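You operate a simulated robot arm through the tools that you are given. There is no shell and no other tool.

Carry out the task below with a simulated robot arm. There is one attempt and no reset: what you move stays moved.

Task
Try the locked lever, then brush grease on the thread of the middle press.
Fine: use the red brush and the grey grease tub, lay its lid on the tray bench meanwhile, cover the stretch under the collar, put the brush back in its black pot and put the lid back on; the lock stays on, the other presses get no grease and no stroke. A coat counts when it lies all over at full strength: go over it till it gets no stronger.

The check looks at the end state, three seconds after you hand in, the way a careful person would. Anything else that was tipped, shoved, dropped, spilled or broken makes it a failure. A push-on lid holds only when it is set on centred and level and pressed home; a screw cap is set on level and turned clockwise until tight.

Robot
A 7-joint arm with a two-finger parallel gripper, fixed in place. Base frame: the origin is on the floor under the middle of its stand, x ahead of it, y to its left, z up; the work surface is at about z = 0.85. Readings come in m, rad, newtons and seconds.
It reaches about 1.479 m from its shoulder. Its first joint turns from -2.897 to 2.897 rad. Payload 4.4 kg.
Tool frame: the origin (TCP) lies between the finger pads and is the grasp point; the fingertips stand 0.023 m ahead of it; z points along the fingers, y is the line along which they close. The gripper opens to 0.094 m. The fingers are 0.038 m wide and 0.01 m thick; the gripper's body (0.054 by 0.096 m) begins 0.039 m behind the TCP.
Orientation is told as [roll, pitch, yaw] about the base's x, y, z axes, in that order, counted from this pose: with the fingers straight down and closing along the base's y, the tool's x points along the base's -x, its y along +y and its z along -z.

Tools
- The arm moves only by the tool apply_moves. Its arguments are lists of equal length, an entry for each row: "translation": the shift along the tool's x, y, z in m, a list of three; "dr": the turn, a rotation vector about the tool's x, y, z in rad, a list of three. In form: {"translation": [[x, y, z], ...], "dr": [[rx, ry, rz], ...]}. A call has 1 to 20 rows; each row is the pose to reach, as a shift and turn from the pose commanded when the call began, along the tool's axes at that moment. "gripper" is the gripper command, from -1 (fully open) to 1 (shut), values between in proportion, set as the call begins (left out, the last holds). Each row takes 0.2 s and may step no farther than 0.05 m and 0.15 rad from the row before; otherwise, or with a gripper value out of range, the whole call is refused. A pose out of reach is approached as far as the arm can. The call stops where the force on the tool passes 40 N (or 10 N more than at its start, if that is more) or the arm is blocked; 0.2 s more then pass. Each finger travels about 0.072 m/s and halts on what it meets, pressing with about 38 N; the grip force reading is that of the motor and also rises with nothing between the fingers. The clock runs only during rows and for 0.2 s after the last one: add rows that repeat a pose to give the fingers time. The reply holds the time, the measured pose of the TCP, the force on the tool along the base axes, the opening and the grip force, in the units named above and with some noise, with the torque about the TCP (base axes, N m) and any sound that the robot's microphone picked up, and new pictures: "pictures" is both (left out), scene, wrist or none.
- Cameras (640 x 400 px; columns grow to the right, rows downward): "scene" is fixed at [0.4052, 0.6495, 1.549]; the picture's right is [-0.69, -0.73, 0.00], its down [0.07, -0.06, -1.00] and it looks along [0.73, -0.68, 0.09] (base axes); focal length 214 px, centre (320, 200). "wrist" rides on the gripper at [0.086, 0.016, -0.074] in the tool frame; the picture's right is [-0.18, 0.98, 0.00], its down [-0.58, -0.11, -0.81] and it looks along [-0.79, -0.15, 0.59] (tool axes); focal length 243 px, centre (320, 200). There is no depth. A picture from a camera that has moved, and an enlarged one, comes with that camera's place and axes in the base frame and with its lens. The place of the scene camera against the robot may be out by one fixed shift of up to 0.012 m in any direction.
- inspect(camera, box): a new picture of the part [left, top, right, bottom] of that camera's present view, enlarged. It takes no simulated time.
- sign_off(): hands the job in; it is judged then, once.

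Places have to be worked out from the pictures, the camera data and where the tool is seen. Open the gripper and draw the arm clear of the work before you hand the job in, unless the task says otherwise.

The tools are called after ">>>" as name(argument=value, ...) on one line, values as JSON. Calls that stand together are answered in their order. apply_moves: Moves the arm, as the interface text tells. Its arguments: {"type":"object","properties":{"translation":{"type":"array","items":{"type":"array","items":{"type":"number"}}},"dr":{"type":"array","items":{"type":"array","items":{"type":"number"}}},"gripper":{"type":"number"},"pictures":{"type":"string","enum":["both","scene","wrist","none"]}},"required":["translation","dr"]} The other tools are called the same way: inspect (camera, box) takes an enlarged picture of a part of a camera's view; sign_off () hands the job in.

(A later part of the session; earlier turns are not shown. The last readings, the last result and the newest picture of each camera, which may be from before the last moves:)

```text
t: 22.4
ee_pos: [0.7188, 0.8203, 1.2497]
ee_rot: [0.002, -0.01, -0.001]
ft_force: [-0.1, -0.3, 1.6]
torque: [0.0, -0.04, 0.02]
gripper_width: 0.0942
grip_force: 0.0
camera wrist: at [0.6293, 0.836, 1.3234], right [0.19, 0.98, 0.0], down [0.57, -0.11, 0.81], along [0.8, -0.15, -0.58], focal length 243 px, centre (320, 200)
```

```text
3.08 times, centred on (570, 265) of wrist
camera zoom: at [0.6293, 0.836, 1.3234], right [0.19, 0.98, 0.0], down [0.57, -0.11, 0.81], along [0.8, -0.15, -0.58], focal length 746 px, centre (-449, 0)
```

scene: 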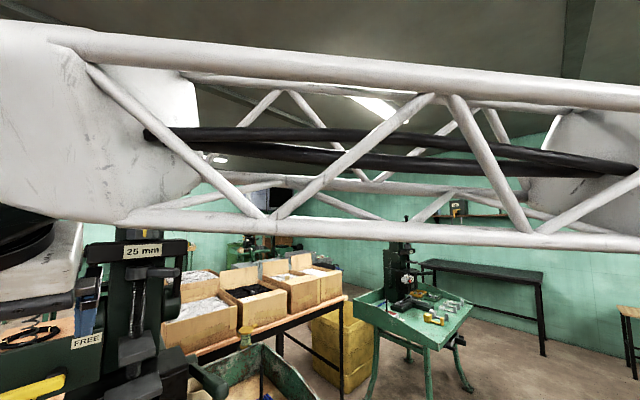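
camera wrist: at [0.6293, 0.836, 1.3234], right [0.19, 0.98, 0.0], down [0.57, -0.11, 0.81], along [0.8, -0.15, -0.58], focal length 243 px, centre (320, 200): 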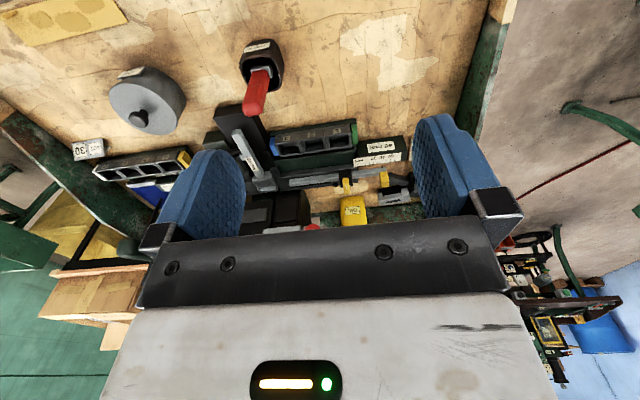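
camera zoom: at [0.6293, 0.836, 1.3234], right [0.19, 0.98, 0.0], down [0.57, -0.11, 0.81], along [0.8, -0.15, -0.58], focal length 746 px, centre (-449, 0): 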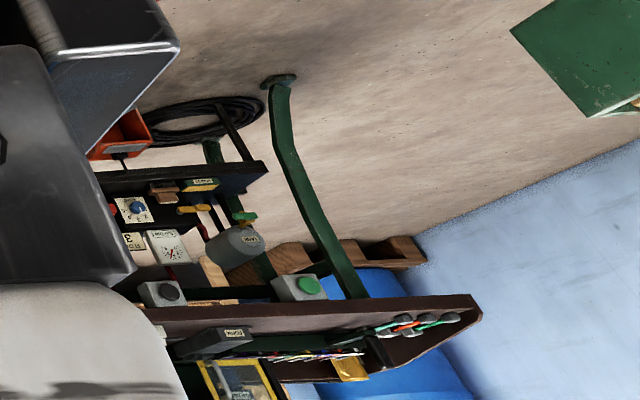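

The pot and tub are both labelled GREASE; brush handle stands upright near (0.82, 0.70), top about z 1.0, and the lid knob near (0.83, 0.467, 0.96). The press's green hand lever ends near (0.86, 0.49, 1.23); I move to look at it up close.

>>> apply_moves(translation=[[0.0025, -0.0425, -0.0188], [0.005, -0.085, -0.0375], [0.0075, -0.1275, -0.0563], [0.01, -0.17, -0.075], [0.0125, -0.2125, -0.0938], [0.015, -0.255, -0.1125], [0.0175, -0.2975, -0.1313], [0.02, -0.34, -0.15]], dr=[[0, 0, 0], [0, 0, 0], [0, 0, 0], [0, 0, 0], [0, 0, 0], [0, 0, 0], [0, 0, 0], [0, 0, 0]])

>>> inspect(camera="wrist", box=[220, 60, 440, 230])

>>> inspect(camera="wrist", box=[160, 0, 480, 200])

```text
t: 24.2
ee_pos: [0.6966, 0.4794, 1.3993]
ee_rot: [0.0, -0.01, -0.001]
ft_force: [1.9, 0.4, -0.5]
torque: [0.02, 0.03, 0.01]
gripper_width: 0.094
grip_force: 0.1
camera wrist: at [0.6081, 0.4959, 1.4712], right [0.18, 0.98, 0.0], down [0.57, -0.11, 0.81], along [0.8, -0.15, -0.58], focal length 243 px, centre (320, 200)
```

scene: 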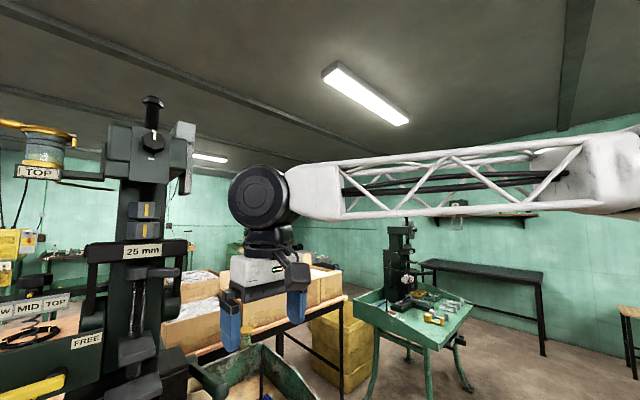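
wrist: 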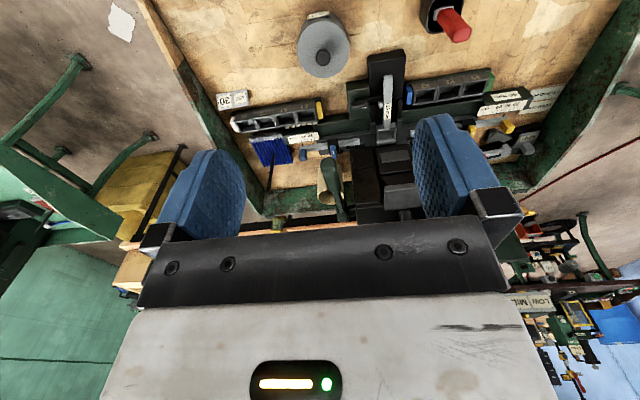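

```text
2.35 times, centred on (330, 145) of wrist
camera zoom: at [0.6081, 0.4959, 1.4712], right [0.18, 0.98, 0.0], down [0.57, -0.11, 0.81], along [0.8, -0.15, -0.58], focal length 571 px, centre (296, 329)
```

zoom: 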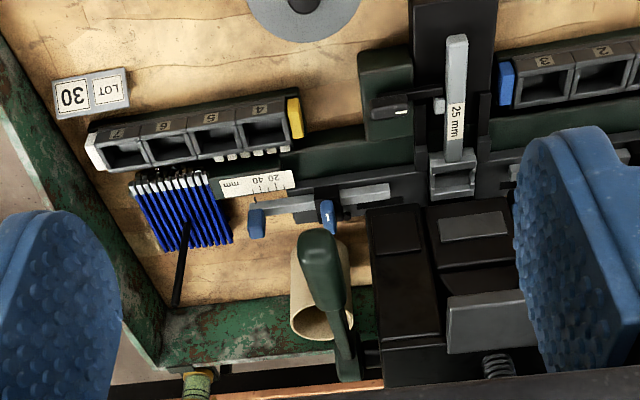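

```text
2.00 times, centred on (320, 100) of wrist
camera zoom: at [0.6081, 0.4959, 1.4712], right [0.18, 0.98, 0.0], down [0.57, -0.11, 0.81], along [0.8, -0.15, -0.58], focal length 485 px, centre (320, 400)
```

zoom: 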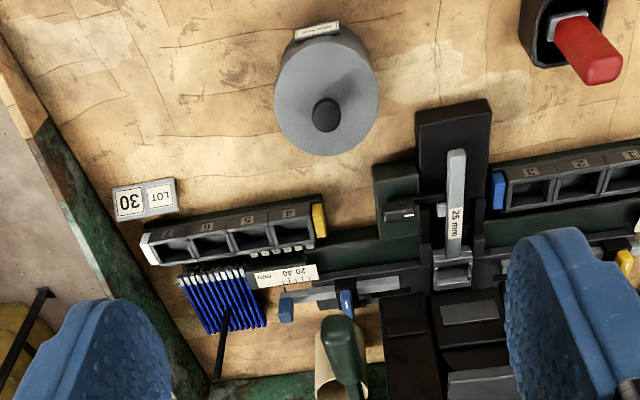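

The lever's grip end looks to be near (0.915, 0.46, 1.17). I go for a closer, flatter look at it from the right to see its pivot.

>>> apply_moves(translation=[[-0.0, -0.04, 0.02], [-0.0, -0.08, 0.04], [-0.0, -0.12, 0.06]], dr=[[-0.04, -0.1, -0.05], [-0.08, -0.2, -0.1], [-0.12, -0.3, -0.15]])

>>> inspect(camera="wrist", box=[240, 40, 440, 240])

```text
t: 25.0
ee_pos: [0.6948, 0.3597, 1.3379]
ee_rot: [0.1, -0.316, 0.134]
ft_force: [0.6, -0.2, -0.2]
torque: [0.05, 0.01, 0.01]
gripper_width: 0.0941
grip_force: 0.0
camera wrist: at [0.5892, 0.3548, 1.3821], right [0.01, 0.99, 0.15], down [0.33, -0.15, 0.93], along [0.94, 0.04, -0.33], focal length 243 px, centre (320, 200)
```

scene: 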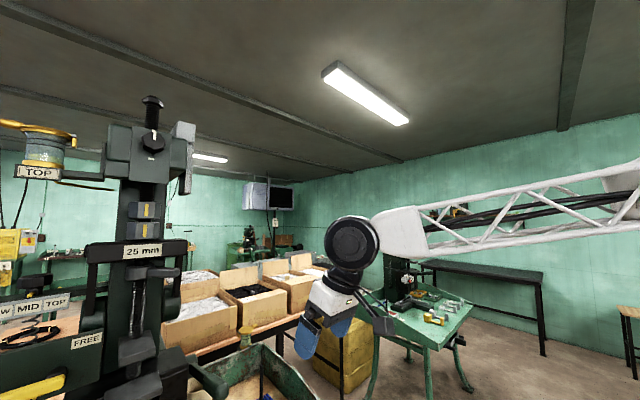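
wrist: 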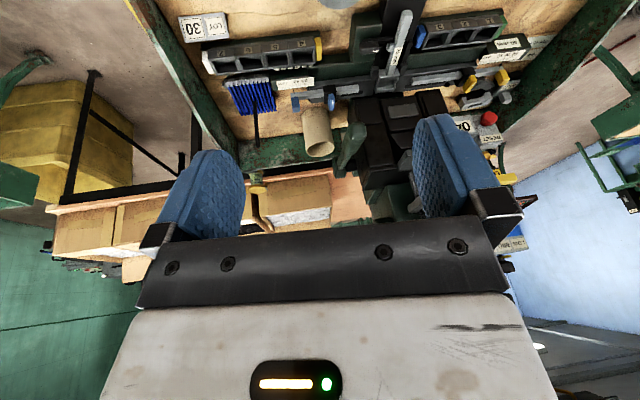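

```text
2.00 times, centred on (340, 140) of wrist
camera zoom: at [0.5892, 0.3548, 1.3821], right [0.01, 0.99, 0.15], down [0.33, -0.15, 0.93], along [0.94, 0.04, -0.33], focal length 485 px, centre (280, 320)
```

zoom: 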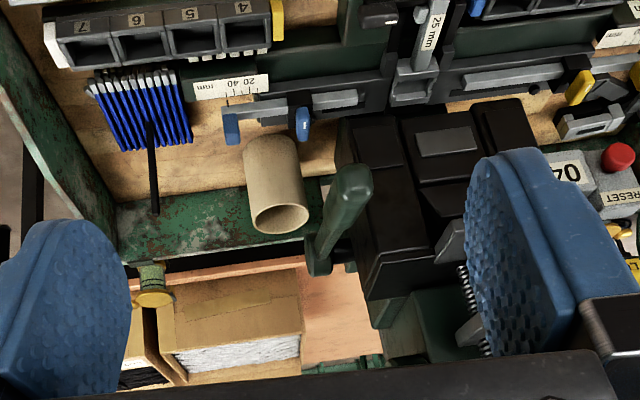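

The lever runs from a pivot near (1.19, 0.447, 1.11) out to its grip end near (0.95, 0.453, 1.14). I straighten the tool and go above and before it.

>>> apply_moves(translation=[[0, 0, 0], [0, 0, 0], [0, 0, 0]], dr=[[0.04, 0.1, 0.05], [0.08, 0.2, 0.1], [0.12, 0.31, 0.15]], pictures="none")

>>> apply_moves(translation=[[-0.04, 0.014, 0.0], [-0.08, 0.028, 0.0], [-0.12, 0.042, 0.005], [-0.16, 0.056, 0.01], [-0.2, 0.07, 0.015]], dr=[[0, 0, 0], [0, 0, 0], [0, 0, 0], [0, 0, 0], [0, 0, 0]])

>>> inspect(camera="wrist", box=[240, 40, 440, 240])

```text
t: 25.8
ee_pos: [0.6968, 0.3617, 1.3387]
ee_rot: [-0.001, 0.001, 0.001]
ft_force: [-0.3, 0.4, 1.1]
torque: [0.03, -0.02, -0.01]
gripper_width: 0.094
grip_force: 0.1
```

```text
t: 27.0
ee_pos: [0.8964, 0.4305, 1.3246]
ee_rot: [0.001, -0.002, 0.0]
ft_force: [-0.8, 0.3, 0.4]
torque: [-0.01, 0.03, 0.0]
gripper_width: 0.0939
grip_force: 0.1
camera wrist: at [0.8083, 0.4471, 1.3986], right [0.18, 0.98, 0.0], down [0.58, -0.11, 0.81], along [0.79, -0.15, -0.59], focal length 243 px, centre (320, 200)
```

scene: 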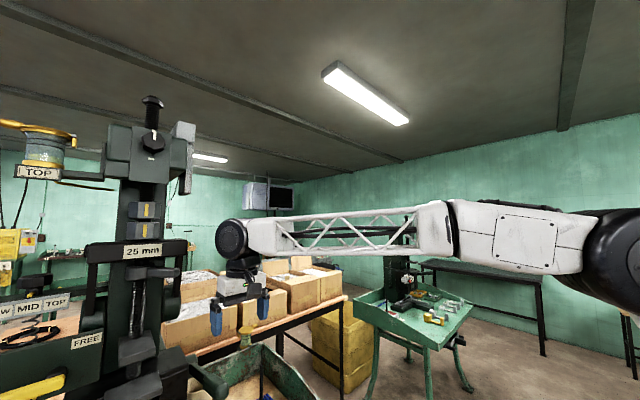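
wrist: 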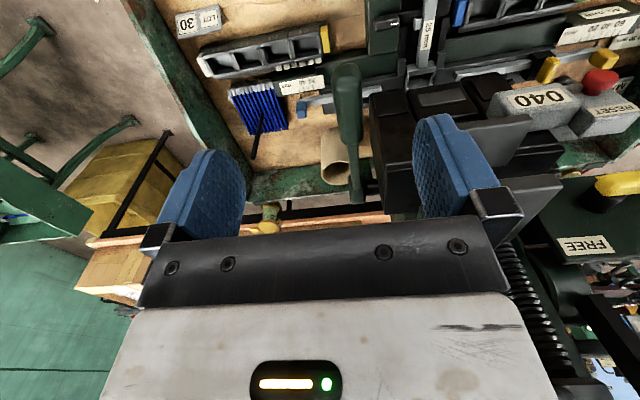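

```text
2.00 times, centred on (340, 140) of wrist
camera zoom: at [0.8083, 0.4471, 1.3986], right [0.18, 0.98, 0.0], down [0.58, -0.11, 0.81], along [0.79, -0.15, -0.59], focal length 485 px, centre (280, 320)
```

zoom: 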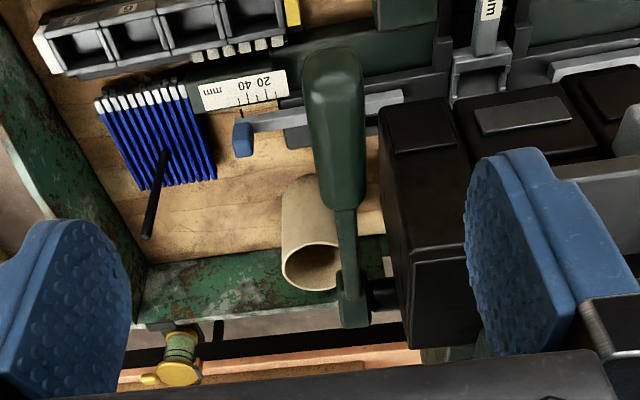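

The lever lies along x at y≈0.45, grip from x≈0.94 to 1.04, z≈1.14, clear of the black body. I move above it and descend so the fingers straddle the grip.

>>> apply_moves(translation=[[-0.039, 0.009, 0.02], [-0.078, 0.0185, 0.05], [-0.078, 0.0185, 0.085]], dr=[[0, 0, 0], [0, 0, 0], [0, 0, 0]], pictures="wrist")

>>> inspect(camera="wrist", box=[220, 40, 440, 240])

```text
refused: row 2 steps farther than a row can; nothing moved
```

```text
2.00 times, centred on (330, 140) of wrist
camera zoom: at [0.8083, 0.4471, 1.3986], right [0.18, 0.98, 0.0], down [0.58, -0.11, 0.81], along [0.79, -0.15, -0.59], focal length 485 px, centre (300, 320)
```

zoom: 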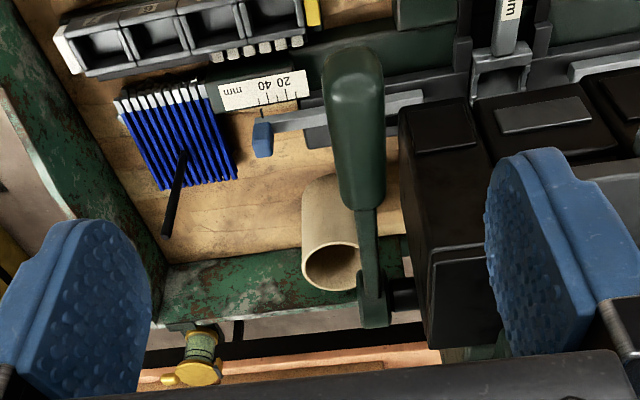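

The step was too long; I repeat the same approach in smaller steps.

>>> apply_moves(translation=[[-0.035, 0.009, 0.02], [-0.07, 0.0185, 0.04], [-0.078, 0.0185, 0.085]], dr=[[0, 0, 0], [0, 0, 0], [0, 0, 0]], pictures="wrist")

>>> inspect(camera="wrist", box=[220, 40, 440, 240])

```text
t: 27.8
ee_pos: [0.9738, 0.4494, 1.2387]
ee_rot: [0.0, -0.001, 0.0]
ft_force: [-1.0, -0.6, 0.9]
torque: [0.03, 0.0, -0.02]
gripper_width: 0.0939
grip_force: 0.0
camera wrist: at [0.8861, 0.4643, 1.3132], right [0.18, 0.98, 0.0], down [0.58, -0.11, 0.81], along [0.79, -0.15, -0.59], focal length 243 px, centre (320, 200)
```

wrist: 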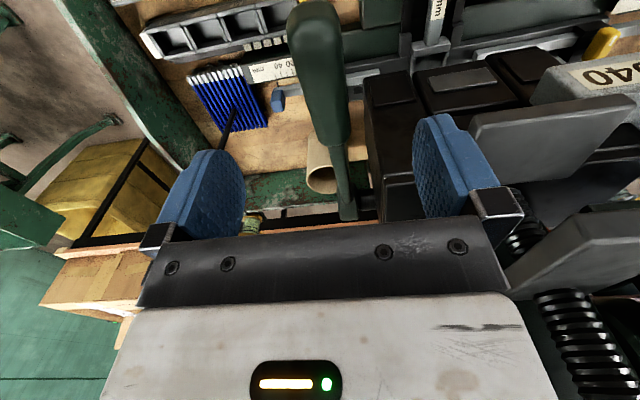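

```text
2.00 times, centred on (330, 140) of wrist
camera zoom: at [0.8861, 0.4643, 1.3132], right [0.18, 0.98, 0.0], down [0.58, -0.11, 0.81], along [0.79, -0.15, -0.59], focal length 485 px, centre (300, 320)
```

zoom: 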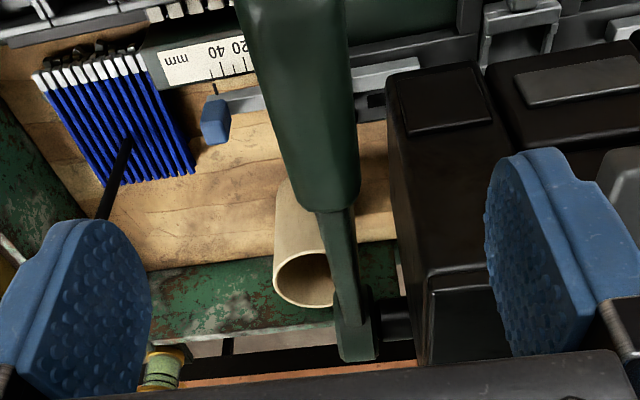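

The lever is centred below the open fingers, about 4 cm thick. I descend around it.

>>> apply_moves(translation=[[0, 0, 0.03], [0, 0, 0.06], [0, 0, 0.09]], dr=[[0, 0, 0], [0, 0, 0], [0, 0, 0]])

>>> inspect(camera="scene", box=[150, 280, 310, 400])

```text
t: 28.6
ee_pos: [0.9741, 0.4487, 1.1485]
ee_rot: [-0.001, -0.002, 0.0]
ft_force: [-0.3, -0.1, 0.3]
torque: [-0.01, 0.02, -0.01]
gripper_width: 0.094
grip_force: 0.0
camera wrist: at [0.8868, 0.4656, 1.2232], right [0.18, 0.98, 0.0], down [0.58, -0.11, 0.81], along [0.79, -0.15, -0.59], focal length 243 px, centre (320, 200)
```

scene: 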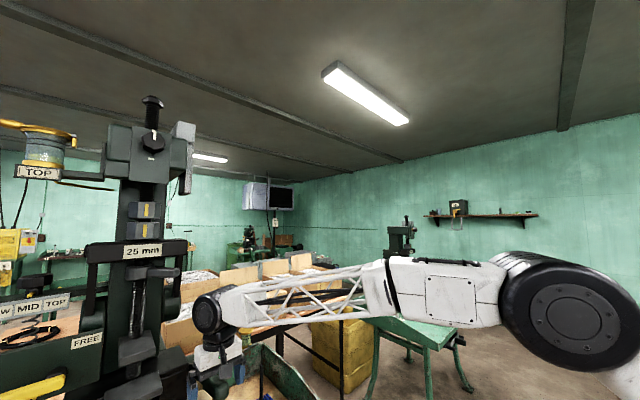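
wrist: 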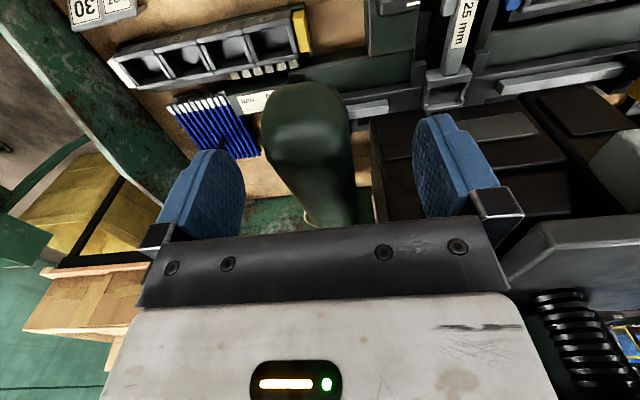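

```text
3.33 times, centred on (230, 340) of scene
camera zoom: at [0.4052, 0.6495, 1.549], right [-0.69, -0.73, 0.0], down [0.07, -0.06, -1.0], along [0.73, -0.68, 0.09], focal length 715 px, centre (620, -267)
```

zoom: 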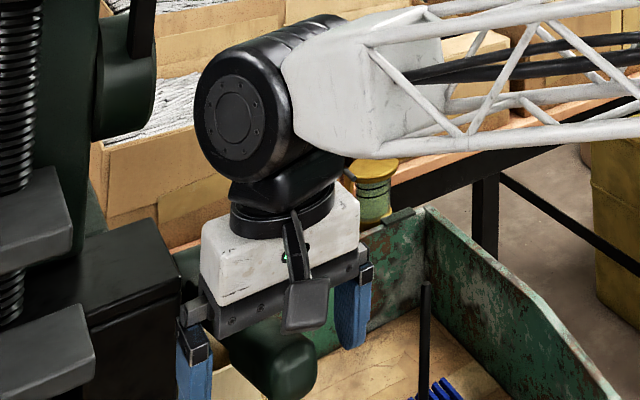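

The fingers straddle the lever. I lower one more centimetre and close on it.

>>> apply_moves(translation=[[0, 0, 0.01], [0, 0, 0.01]], dr=[[0, 0, 0], [0, 0, 0]], pictures="none")

>>> apply_moves(translation=[[0, 0, 0], [0, 0, 0], [0, 0, 0], [0, 0, 0], [0, 0, 0]], dr=[[0, 0, 0], [0, 0, 0], [0, 0, 0], [0, 0, 0], [0, 0, 0]], gripper=1, pictures="wrist")

```text
t: 29.2
ee_pos: [0.9736, 0.4485, 1.1377]
ee_rot: [-0.001, 0.0, 0.0]
ft_force: [-0.2, 0.9, 0.0]
torque: [0.02, 0.02, 0.01]
gripper_width: 0.0941
grip_force: 0.1
```

```text
t: 30.4
ee_pos: [0.9741, 0.4494, 1.1373]
ee_rot: [0.0, 0.0, 0.0]
ft_force: [9.9, 25.3, 0.5]
torque: [-0.13, -0.85, -0.41]
gripper_width: 0.032
grip_force: 44.2
camera wrist: at [0.8867, 0.4661, 1.2128], right [0.18, 0.98, 0.0], down [0.58, -0.11, 0.81], along [0.79, -0.15, -0.59], focal length 243 px, centre (320, 200)
```

wrist: 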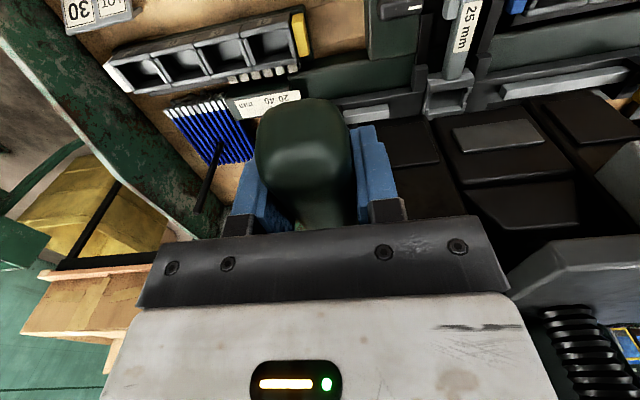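

I hold the lever (0.032 m), with a side force of 25 N, so I first relieve it by shifting slightly toward +y.

>>> apply_moves(translation=[[0, 0.002, 0], [0, 0.002, 0]], dr=[[0, 0, 0], [0, 0, 0]], pictures="none")

```text
t: 31.0
ee_pos: [0.9737, 0.4487, 1.1376]
ee_rot: [-0.002, 0.0, -0.001]
ft_force: [-0.9, -0.5, -1.4]
torque: [0.26, -0.68, 1.39]
gripper_width: 0.032
grip_force: 45.1
```

The side force is gone. Now I try the lever by pressing it down in small steps.

>>> apply_moves(translation=[[0, 0, 0.003], [0, 0, 0.006], [0, 0, 0.009], [0, 0, 0.012]], dr=[[0, 0, 0], [0, 0, 0], [0, 0, 0], [0, 0, 0]])

```text
t: 31.9
ee_pos: [0.9748, 0.4512, 1.1314]
ee_rot: [0.0, -0.002, -0.002]
ft_force: [-17.3, -10.6, 5.2]
torque: [0.26, 1.0, 0.87]
gripper_width: 0.0319
grip_force: 44.9
stopped in row 4: the force on the tool passed its limit at 46 N (the readings are from after the stop); the commanded pose is now the measured one
camera wrist: at [0.8863, 0.4663, 1.2059], right [0.19, 0.98, 0.0], down [0.58, -0.11, 0.81], along [0.79, -0.15, -0.59], focal length 243 px, centre (320, 200)
```

scene: 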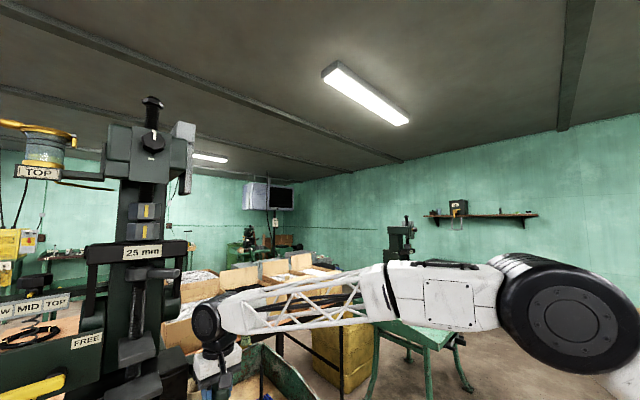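
wrist: 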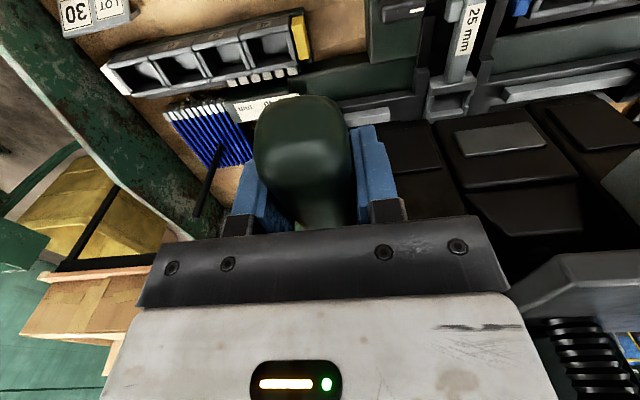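

The lever stopped the arm after about 6 mm with 46 N: it holds. I relax, then try it once more down and up to be sure of what blocks.

>>> apply_moves(translation=[[0, 0, 0.002], [0, 0, 0.004], [0, 0, 0.006]], dr=[[0, 0, 0], [0, 0, 0], [0, 0, 0]], pictures="none")

```text
t: 32.6
ee_pos: [0.9741, 0.4505, 1.1253]
ee_rot: [-0.002, -0.001, 0.0]
ft_force: [-27.7, -19.1, 14.6]
torque: [0.37, -0.98, 1.05]
gripper_width: 0.0319
grip_force: 44.6
```

The vertical reaction is only 15 N while the hand sank another 6 mm, so I check visually whether the lever itself moves.

>>> inspect(camera="wrist", box=[220, 60, 440, 240])

>>> inspect(camera="scene", box=[150, 300, 290, 400])

```text
2.22 times, centred on (330, 150) of wrist
camera zoom: at [0.8864, 0.4663, 1.2002], right [0.19, 0.98, 0.0], down [0.58, -0.11, 0.81], along [0.79, -0.15, -0.59], focal length 539 px, centre (298, 311)
```

zoom: 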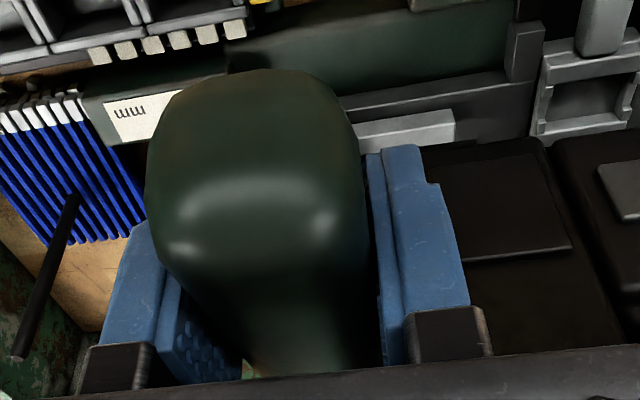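

```text
4.00 times, centred on (220, 350) of scene
camera zoom: at [0.4052, 0.6495, 1.549], right [-0.69, -0.73, 0.0], down [0.07, -0.06, -1.0], along [0.73, -0.68, 0.09], focal length 858 px, centre (720, -400)
```

zoom: 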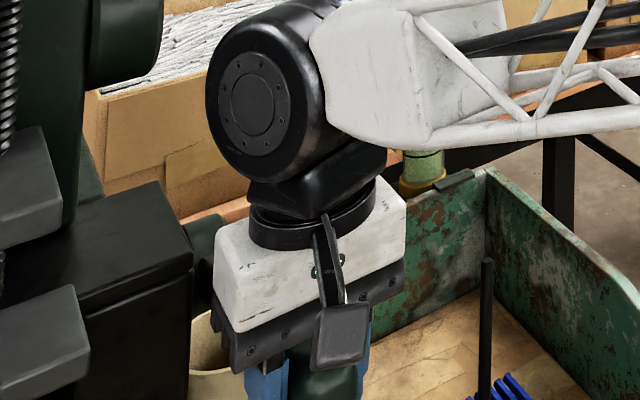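

The lever follows the hand by a few mm (some play), with side forces building up; I relieve the sideways forces, then press in 2 mm steps watching the vertical force.

>>> apply_moves(translation=[[0.001, -0.001, 0], [0.002, -0.0015, 0]], dr=[[0, 0, 0], [0, 0, 0]], pictures="none")

>>> apply_moves(translation=[[0, 0, 0.002], [0, 0, 0.002]], dr=[[0, 0, 0], [0, 0, 0]], pictures="none")

```text
t: 33.2
ee_pos: [0.9734, 0.4496, 1.1232]
ee_rot: [0.001, -0.001, 0.001]
ft_force: [36.5, 24.8, 5.6]
torque: [-0.46, 0.02, 1.05]
gripper_width: 0.0315
grip_force: 45.7
```

```text
t: 33.9
ee_pos: [0.9719, 0.4495, 1.1232]
ee_rot: [0.0, -0.003, 0.0]
ft_force: [34.4, 33.6, 14.7]
torque: [0.3, -0.06, 0.66]
gripper_width: 0.0319
grip_force: 45.0
```

The lever gives slowly with about 15 N; I recentre sideways to remove the lateral load and take a picture for comparison before going on.

>>> apply_moves(translation=[[-0.001, 0.0008, 0], [-0.001, 0.0008, 0]], dr=[[0, 0, 0], [0, 0, 0]], pictures="wrist")

>>> inspect(camera="wrist", box=[220, 60, 440, 240])

```text
t: 34.5
ee_pos: [0.973, 0.4496, 1.1227]
ee_rot: [-0.001, 0.0, 0.0]
ft_force: [-9.6, 18.2, 18.5]
torque: [0.12, -0.64, 0.92]
gripper_width: 0.0316
grip_force: 45.0
camera wrist: at [0.8849, 0.4662, 1.1978], right [0.18, 0.98, 0.0], down [0.58, -0.11, 0.81], along [0.79, -0.15, -0.59], focal length 243 px, centre (320, 200)
```

wrist: 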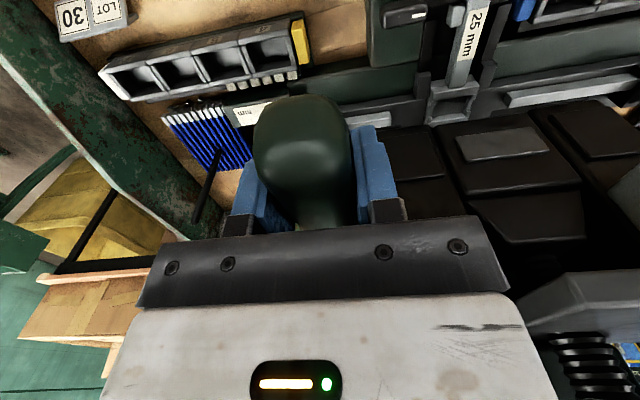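

```text
2.22 times, centred on (330, 150) of wrist
camera zoom: at [0.8849, 0.4662, 1.1978], right [0.18, 0.98, 0.0], down [0.58, -0.11, 0.81], along [0.79, -0.15, -0.59], focal length 539 px, centre (298, 311)
```

zoom: 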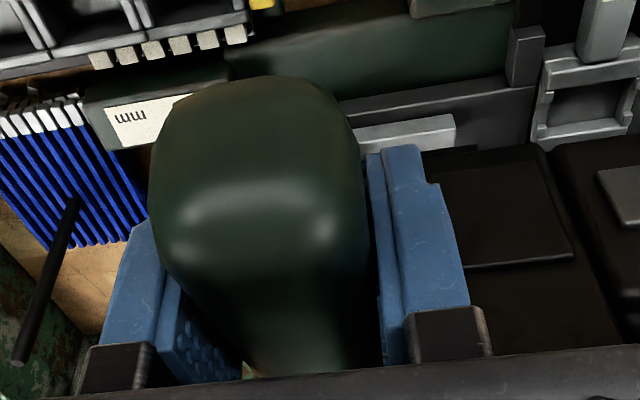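

Vertical reaction is rising (18.5 N). I press 3 mm more to feel whether it is a hard stop.

>>> apply_moves(translation=[[0, 0.0003, 0.0015], [0, 0.0006, 0.003]], dr=[[0, 0, 0], [0, 0, 0]], pictures="none")

```text
t: 35.0
ee_pos: [0.9731, 0.4491, 1.121]
ee_rot: [-0.001, -0.004, -0.003]
ft_force: [-11.1, 12.4, 35.3]
torque: [0.06, -0.08, 1.36]
gripper_width: 0.0319
grip_force: 45.2
```

35 N against a stop: the lever is locked and holds. I bring it back up to where it was, keeping the grip, then let go.

>>> apply_moves(translation=[[0, 0, -0.004], [0, 0, -0.008], [-0.0005, 0, -0.012], [-0.0005, 0, -0.0165]], dr=[[0, 0, 0], [0, 0, 0], [0, 0, 0], [0, 0, 0]], pictures="wrist")

```text
t: 36.0
ee_pos: [0.9746, 0.45, 1.1345]
ee_rot: [-0.002, 0.0, -0.002]
ft_force: [32.0, 14.8, -10.7]
torque: [0.52, -0.25, 1.42]
gripper_width: 0.0319
grip_force: 45.6
camera wrist: at [0.8872, 0.4663, 1.209], right [0.19, 0.98, 0.0], down [0.58, -0.11, 0.81], along [0.79, -0.15, -0.59], focal length 243 px, centre (320, 200)
```

wrist: 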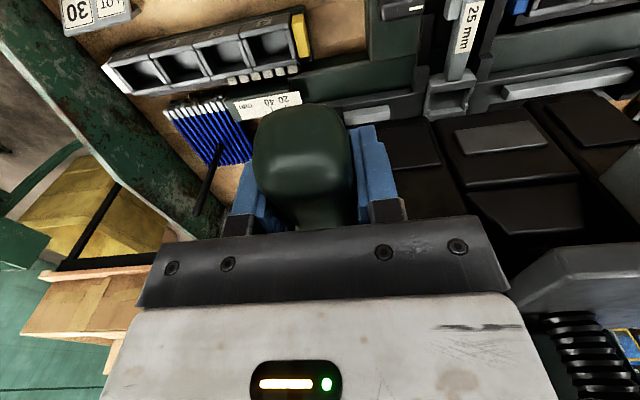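

It is nearly back to its first height. I raise 1.5 mm more and open the fingers.

>>> apply_moves(translation=[[-0.0007, 0.0005, -0.0015], [-0.0007, 0.0005, -0.0015]], dr=[[0, 0, 0], [0, 0, 0]], pictures="none")

>>> apply_moves(translation=[[0, 0, 0], [0, 0, 0], [0, 0, 0], [0, 0, 0], [0, 0, 0]], dr=[[0, 0, 0], [0, 0, 0], [0, 0, 0], [0, 0, 0], [0, 0, 0]], gripper=-1, pictures="wrist")

```text
t: 36.6
ee_pos: [0.9745, 0.4493, 1.134]
ee_rot: [-0.004, 0.004, -0.004]
ft_force: [4.9, -9.6, -30.0]
torque: [0.94, -0.43, 1.32]
gripper_width: 0.0318
grip_force: 45.1
```

```text
t: 37.9
ee_pos: [0.9727, 0.4512, 1.1383]
ee_rot: [0.001, 0.0, -0.001]
ft_force: [-0.5, 0.3, 0.4]
torque: [0.04, 0.01, 0.02]
gripper_width: 0.0938
grip_force: 0.0
camera wrist: at [0.8869, 0.4671, 1.2123], right [0.19, 0.98, 0.0], down [0.58, -0.11, 0.81], along [0.79, -0.15, -0.59], focal length 243 px, centre (320, 200)
```

wrist: 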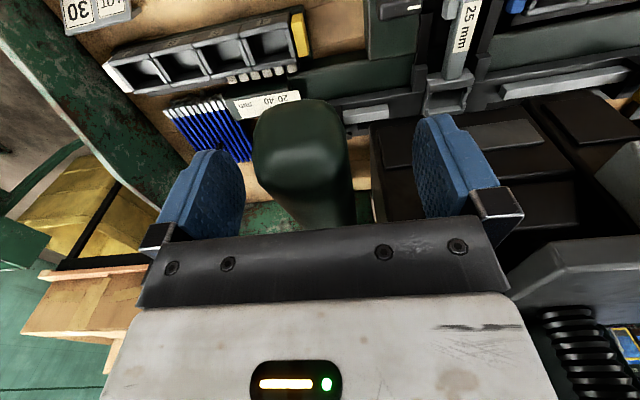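

Released; the lever is back in its rest place within a millimetre. I raise the hand and check the counter still reads 040.

>>> apply_moves(translation=[[0, 0, -0.045], [0, 0, -0.09], [0, 0, -0.135], [0.04, 0, -0.16], [0.08, 0, -0.18], [0.12, 0, -0.19]], dr=[[0, 0, 0], [0, 0, 0], [0, 0, 0], [0, 0, 0], [0, 0, 0], [0, 0, 0]], pictures="wrist")

>>> inspect(camera="wrist", box=[280, 40, 640, 280])

```text
t: 39.2
ee_pos: [0.8548, 0.4502, 1.3245]
ee_rot: [-0.002, 0.003, -0.002]
ft_force: [0.4, -0.2, -1.9]
torque: [0.0, 0.02, -0.02]
gripper_width: 0.0941
grip_force: 0.1
camera wrist: at [0.767, 0.4659, 1.3996], right [0.19, 0.98, 0.0], down [0.58, -0.11, 0.81], along [0.79, -0.15, -0.59], focal length 243 px, centre (320, 200)
```

wrist: 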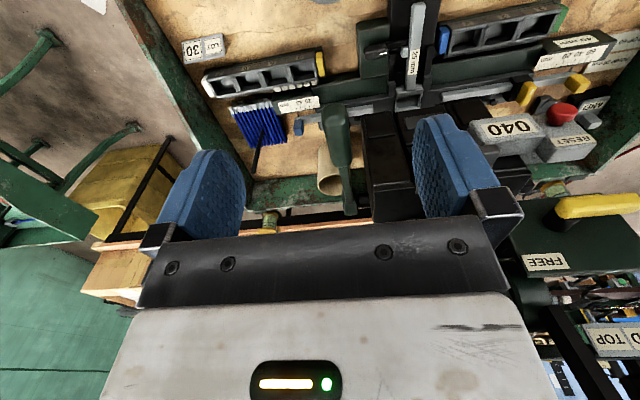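

```text
1.67 times, centred on (460, 160) of wrist
camera zoom: at [0.767, 0.4659, 1.3996], right [0.19, 0.98, 0.0], down [0.58, -0.11, 0.81], along [0.79, -0.15, -0.59], focal length 404 px, centre (87, 267)
```

zoom: 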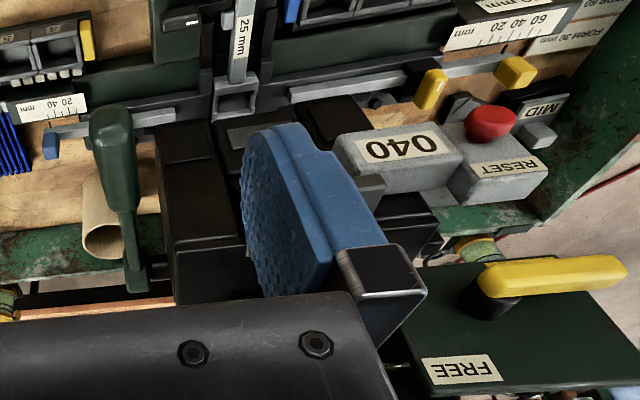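

Counter still 040 and lock at LOCK. Now I go above the grey tub's lid knob for a close look.

>>> apply_moves(translation=[[0.006, 0.004, 0.045], [0.012, 0.008, 0.09], [0.018, 0.012, 0.135], [0.024, 0.016, 0.18]], dr=[[0, 0, 0], [0, 0, 0], [0, 0, 0], [0, 0, 0]])

>>> inspect(camera="wrist", box=[220, 0, 420, 200])

```text
t: 40.2
ee_pos: [0.8307, 0.4657, 1.1472]
ee_rot: [0.0, -0.003, -0.003]
ft_force: [-0.6, -0.2, 1.5]
torque: [-0.02, -0.02, 0.01]
gripper_width: 0.0942
grip_force: 0.1
camera wrist: at [0.743, 0.4822, 1.2222], right [0.19, 0.98, 0.0], down [0.58, -0.11, 0.81], along [0.79, -0.15, -0.59], focal length 243 px, centre (320, 200)
```

scene: 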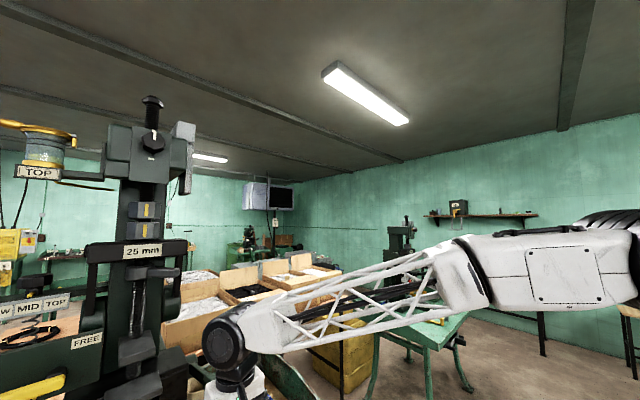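
wrist: 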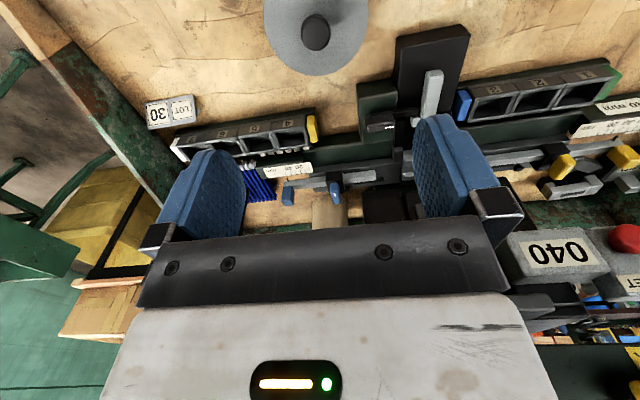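

```text
2.00 times, centred on (320, 100) of wrist
camera zoom: at [0.743, 0.4822, 1.2222], right [0.19, 0.98, 0.0], down [0.58, -0.11, 0.81], along [0.79, -0.15, -0.59], focal length 485 px, centre (320, 400)
```

zoom: 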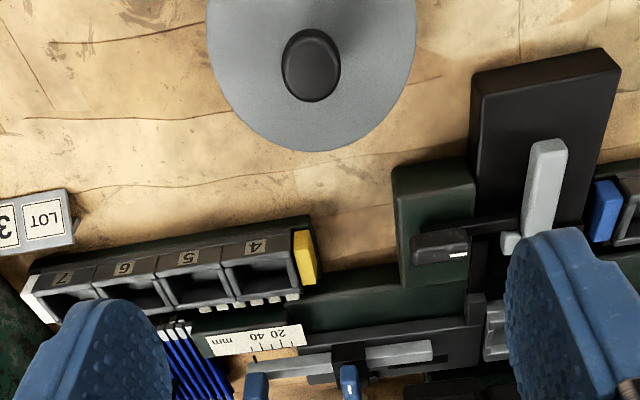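

Knob is at about (0.834, 0.4625), top near z 0.95. I half-close the fingers (about 5 cm) and descend to z 1.0 above it.

>>> apply_moves(translation=[[-0.001, -0.001, 0.045], [-0.002, -0.002, 0.09], [-0.003, -0.003, 0.135], [-0.003, -0.003, 0.147]], dr=[[0, 0, 0], [0, 0, 0], [0, 0, 0], [0, 0, 0]], gripper=-0.1)

>>> inspect(camera="wrist", box=[220, 60, 420, 240])

>>> inspect(camera="scene", box=[150, 280, 330, 400])

```text
t: 41.2
ee_pos: [0.834, 0.4621, 1.0002]
ee_rot: [0.001, 0.0, -0.001]
ft_force: [0.1, -0.5, -1.1]
torque: [-0.04, -0.02, -0.02]
gripper_width: 0.0517
grip_force: 0.1
camera wrist: at [0.7459, 0.4797, 1.0745], right [0.19, 0.98, 0.0], down [0.58, -0.11, 0.81], along [0.79, -0.15, -0.59], focal length 243 px, centre (320, 200)
```

scene: 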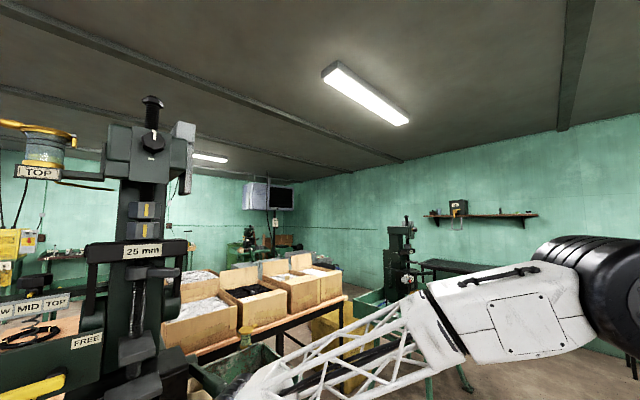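
wrist: 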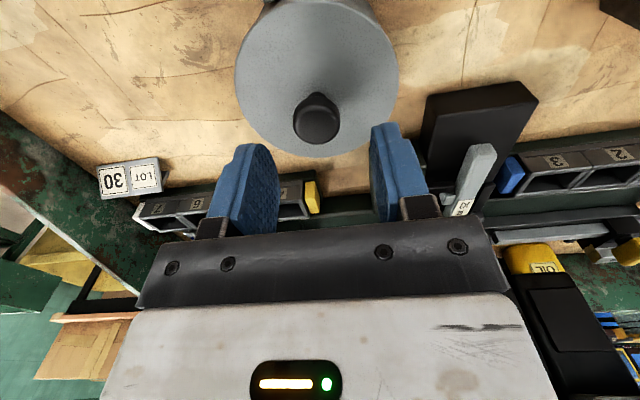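

```text
2.22 times, centred on (320, 150) of wrist
camera zoom: at [0.7459, 0.4797, 1.0745], right [0.19, 0.98, 0.0], down [0.58, -0.11, 0.81], along [0.79, -0.15, -0.59], focal length 539 px, centre (320, 311)
```

zoom: 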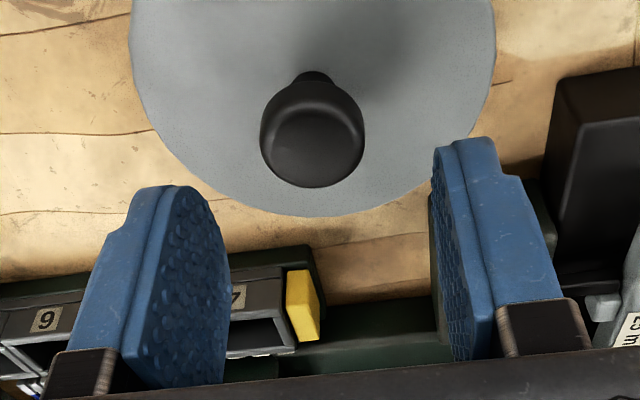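

```text
3.33 times, centred on (240, 340) of scene
camera zoom: at [0.4052, 0.6495, 1.549], right [-0.69, -0.73, 0.0], down [0.07, -0.06, -1.0], along [0.73, -0.68, 0.09], focal length 715 px, centre (587, -267)
```

zoom: 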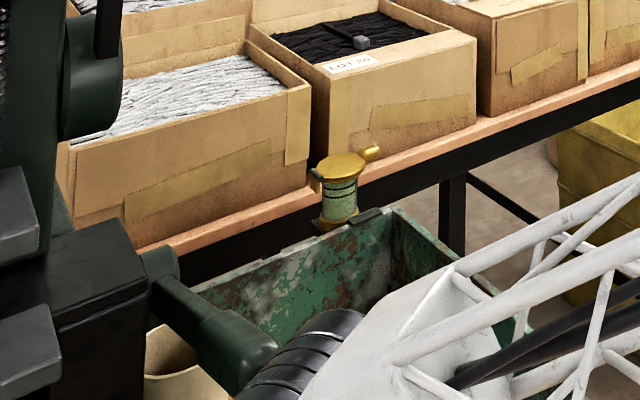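

The knob is centred between the fingers at (0.835, 0.461). I descend to z≈0.958, keeping an eye on the force.

>>> apply_moves(translation=[[-0.001, -0.001, 0.02], [-0.001, -0.001, 0.034], [-0.001, -0.001, 0.042]], dr=[[0, 0, 0], [0, 0, 0], [0, 0, 0]])

>>> inspect(camera="wrist", box=[220, 60, 420, 240])

>>> inspect(camera="scene", box=[150, 300, 300, 400])

```text
t: 42.0
ee_pos: [0.8351, 0.4621, 0.9581]
ee_rot: [0.002, 0.0, -0.002]
ft_force: [0.4, -0.1, 1.1]
torque: [-0.01, 0.0, 0.0]
gripper_width: 0.0519
grip_force: 0.0
camera wrist: at [0.7473, 0.4786, 1.0329], right [0.19, 0.98, 0.0], down [0.58, -0.11, 0.81], along [0.79, -0.15, -0.59], focal length 243 px, centre (320, 200)
```

scene: 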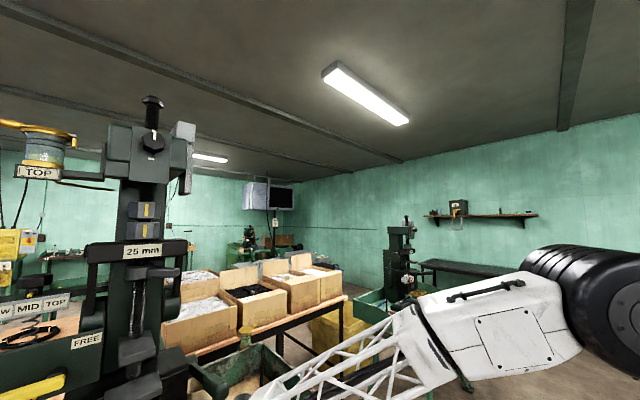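
wrist: 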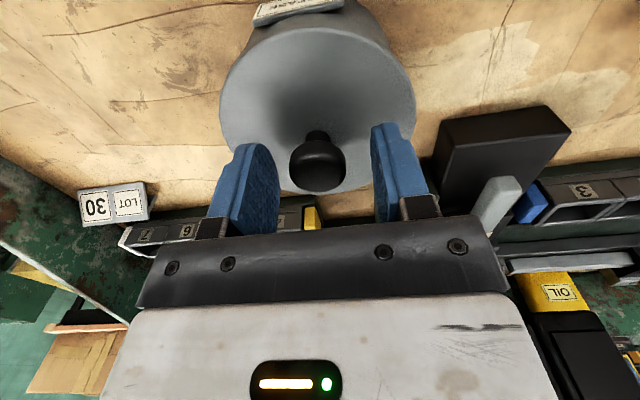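

```text
2.22 times, centred on (320, 150) of wrist
camera zoom: at [0.7473, 0.4786, 1.0329], right [0.19, 0.98, 0.0], down [0.58, -0.11, 0.81], along [0.79, -0.15, -0.59], focal length 539 px, centre (320, 311)
```

zoom: 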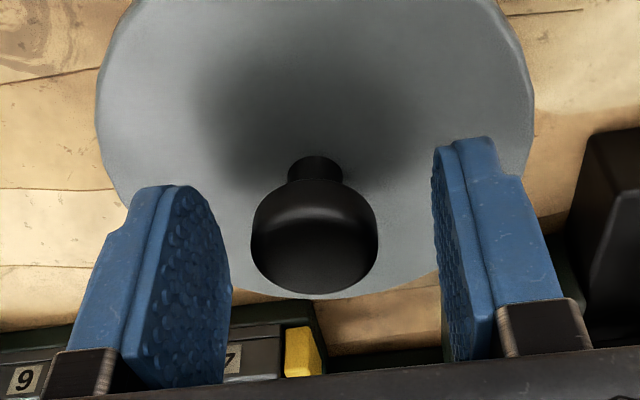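

```text
4.00 times, centred on (225, 350) of scene
camera zoom: at [0.4052, 0.6495, 1.549], right [-0.69, -0.73, 0.0], down [0.07, -0.06, -1.0], along [0.73, -0.68, 0.09], focal length 858 px, centre (700, -400)
```

zoom: 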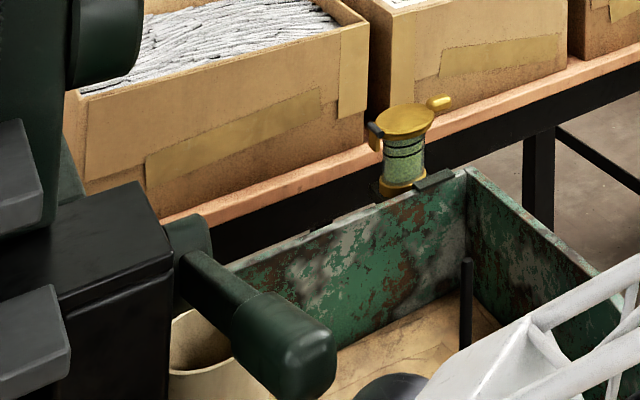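

The knob's head is about 1 cm below the TCP. I lower 5 mm more, then close on it gently positioned.

>>> apply_moves(translation=[[0, 0, 0.003], [0, 0, 0.006]], dr=[[0, 0, 0], [0, 0, 0]], pictures="none")

>>> apply_moves(translation=[[0, 0, 0], [0, 0, 0], [0, 0, 0]], dr=[[0, 0, 0], [0, 0, 0], [0, 0, 0]], gripper=1, pictures="wrist")

>>> inspect(camera="wrist", box=[220, 60, 420, 240])

```text
t: 42.6
ee_pos: [0.8354, 0.4634, 0.9525]
ee_rot: [0.0, -0.003, -0.003]
ft_force: [0.0, 0.4, -0.5]
torque: [-0.02, 0.02, 0.0]
gripper_width: 0.0518
grip_force: 0.1
```

```text
t: 43.5
ee_pos: [0.8351, 0.4631, 0.9518]
ee_rot: [-0.001, -0.001, -0.001]
ft_force: [-0.3, -0.2, -0.7]
torque: [0.0, -0.02, 0.04]
gripper_width: 0.0282
grip_force: 37.5
heard: snap
camera wrist: at [0.7472, 0.4787, 1.0272], right [0.19, 0.98, 0.0], down [0.58, -0.11, 0.81], along [0.79, -0.15, -0.59], focal length 243 px, centre (320, 200)
```

wrist: 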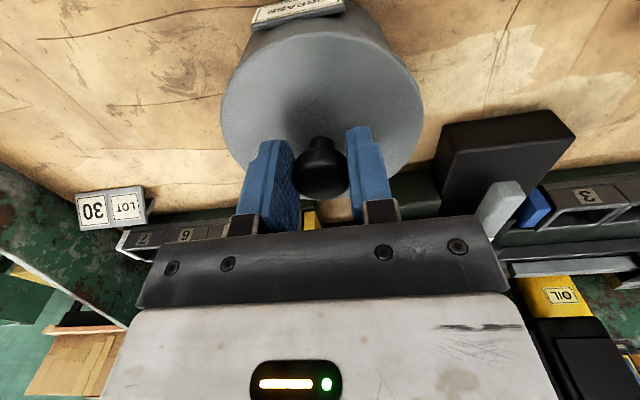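

```text
2.22 times, centred on (320, 150) of wrist
camera zoom: at [0.7472, 0.4787, 1.0272], right [0.19, 0.98, 0.0], down [0.58, -0.11, 0.81], along [0.79, -0.15, -0.59], focal length 539 px, centre (320, 311)
```

zoom: 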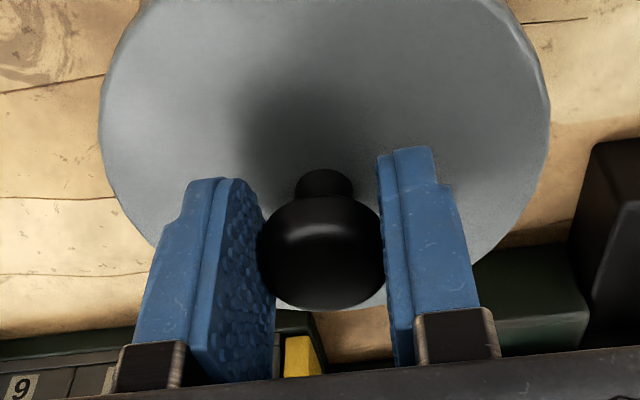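

Gripped at 0.028 m and a snap was heard (the lid letting go, I suppose). I lift slowly a few centimetres and watch whether only the lid comes.

>>> apply_moves(translation=[[0, 0, -0.004], [0, 0, -0.008], [0, 0, -0.014], [0, 0, -0.022], [0, 0, -0.032]], dr=[[0, 0, 0], [0, 0, 0], [0, 0, 0], [0, 0, 0], [0, 0, 0]], pictures="wrist")

>>> inspect(camera="wrist", box=[180, 0, 460, 220])

```text
t: 44.6
ee_pos: [0.8345, 0.4626, 0.9838]
ee_rot: [-0.001, -0.002, -0.002]
ft_force: [0.6, 0.3, -0.1]
torque: [0.01, 0.0, 0.01]
gripper_width: 0.028
grip_force: 38.4
camera wrist: at [0.747, 0.4791, 1.0593], right [0.19, 0.98, 0.0], down [0.58, -0.11, 0.81], along [0.79, -0.15, -0.59], focal length 243 px, centre (320, 200)
```

wrist: 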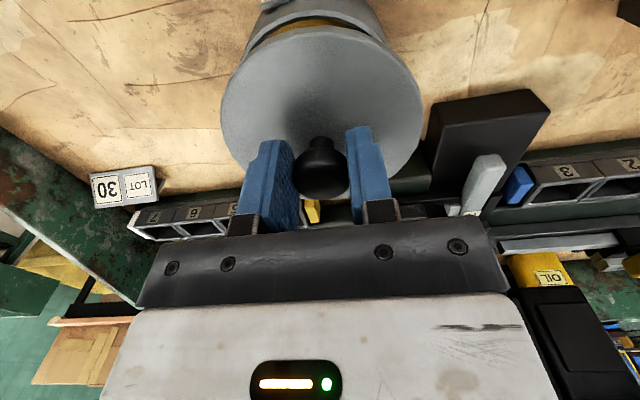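

```text
1.82 times, centred on (320, 110) of wrist
camera zoom: at [0.747, 0.4791, 1.0593], right [0.19, 0.98, 0.0], down [0.58, -0.11, 0.81], along [0.79, -0.15, -0.59], focal length 441 px, centre (320, 364)
```

zoom: 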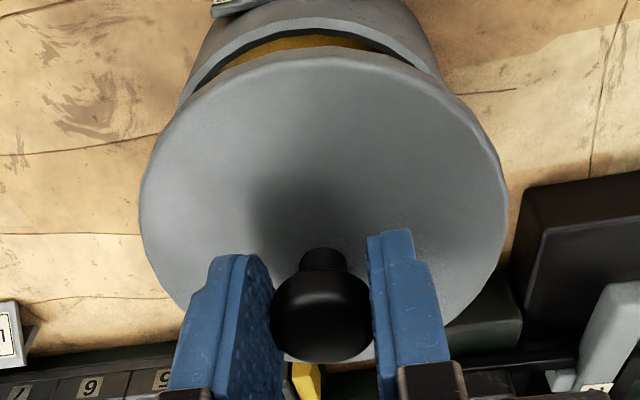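

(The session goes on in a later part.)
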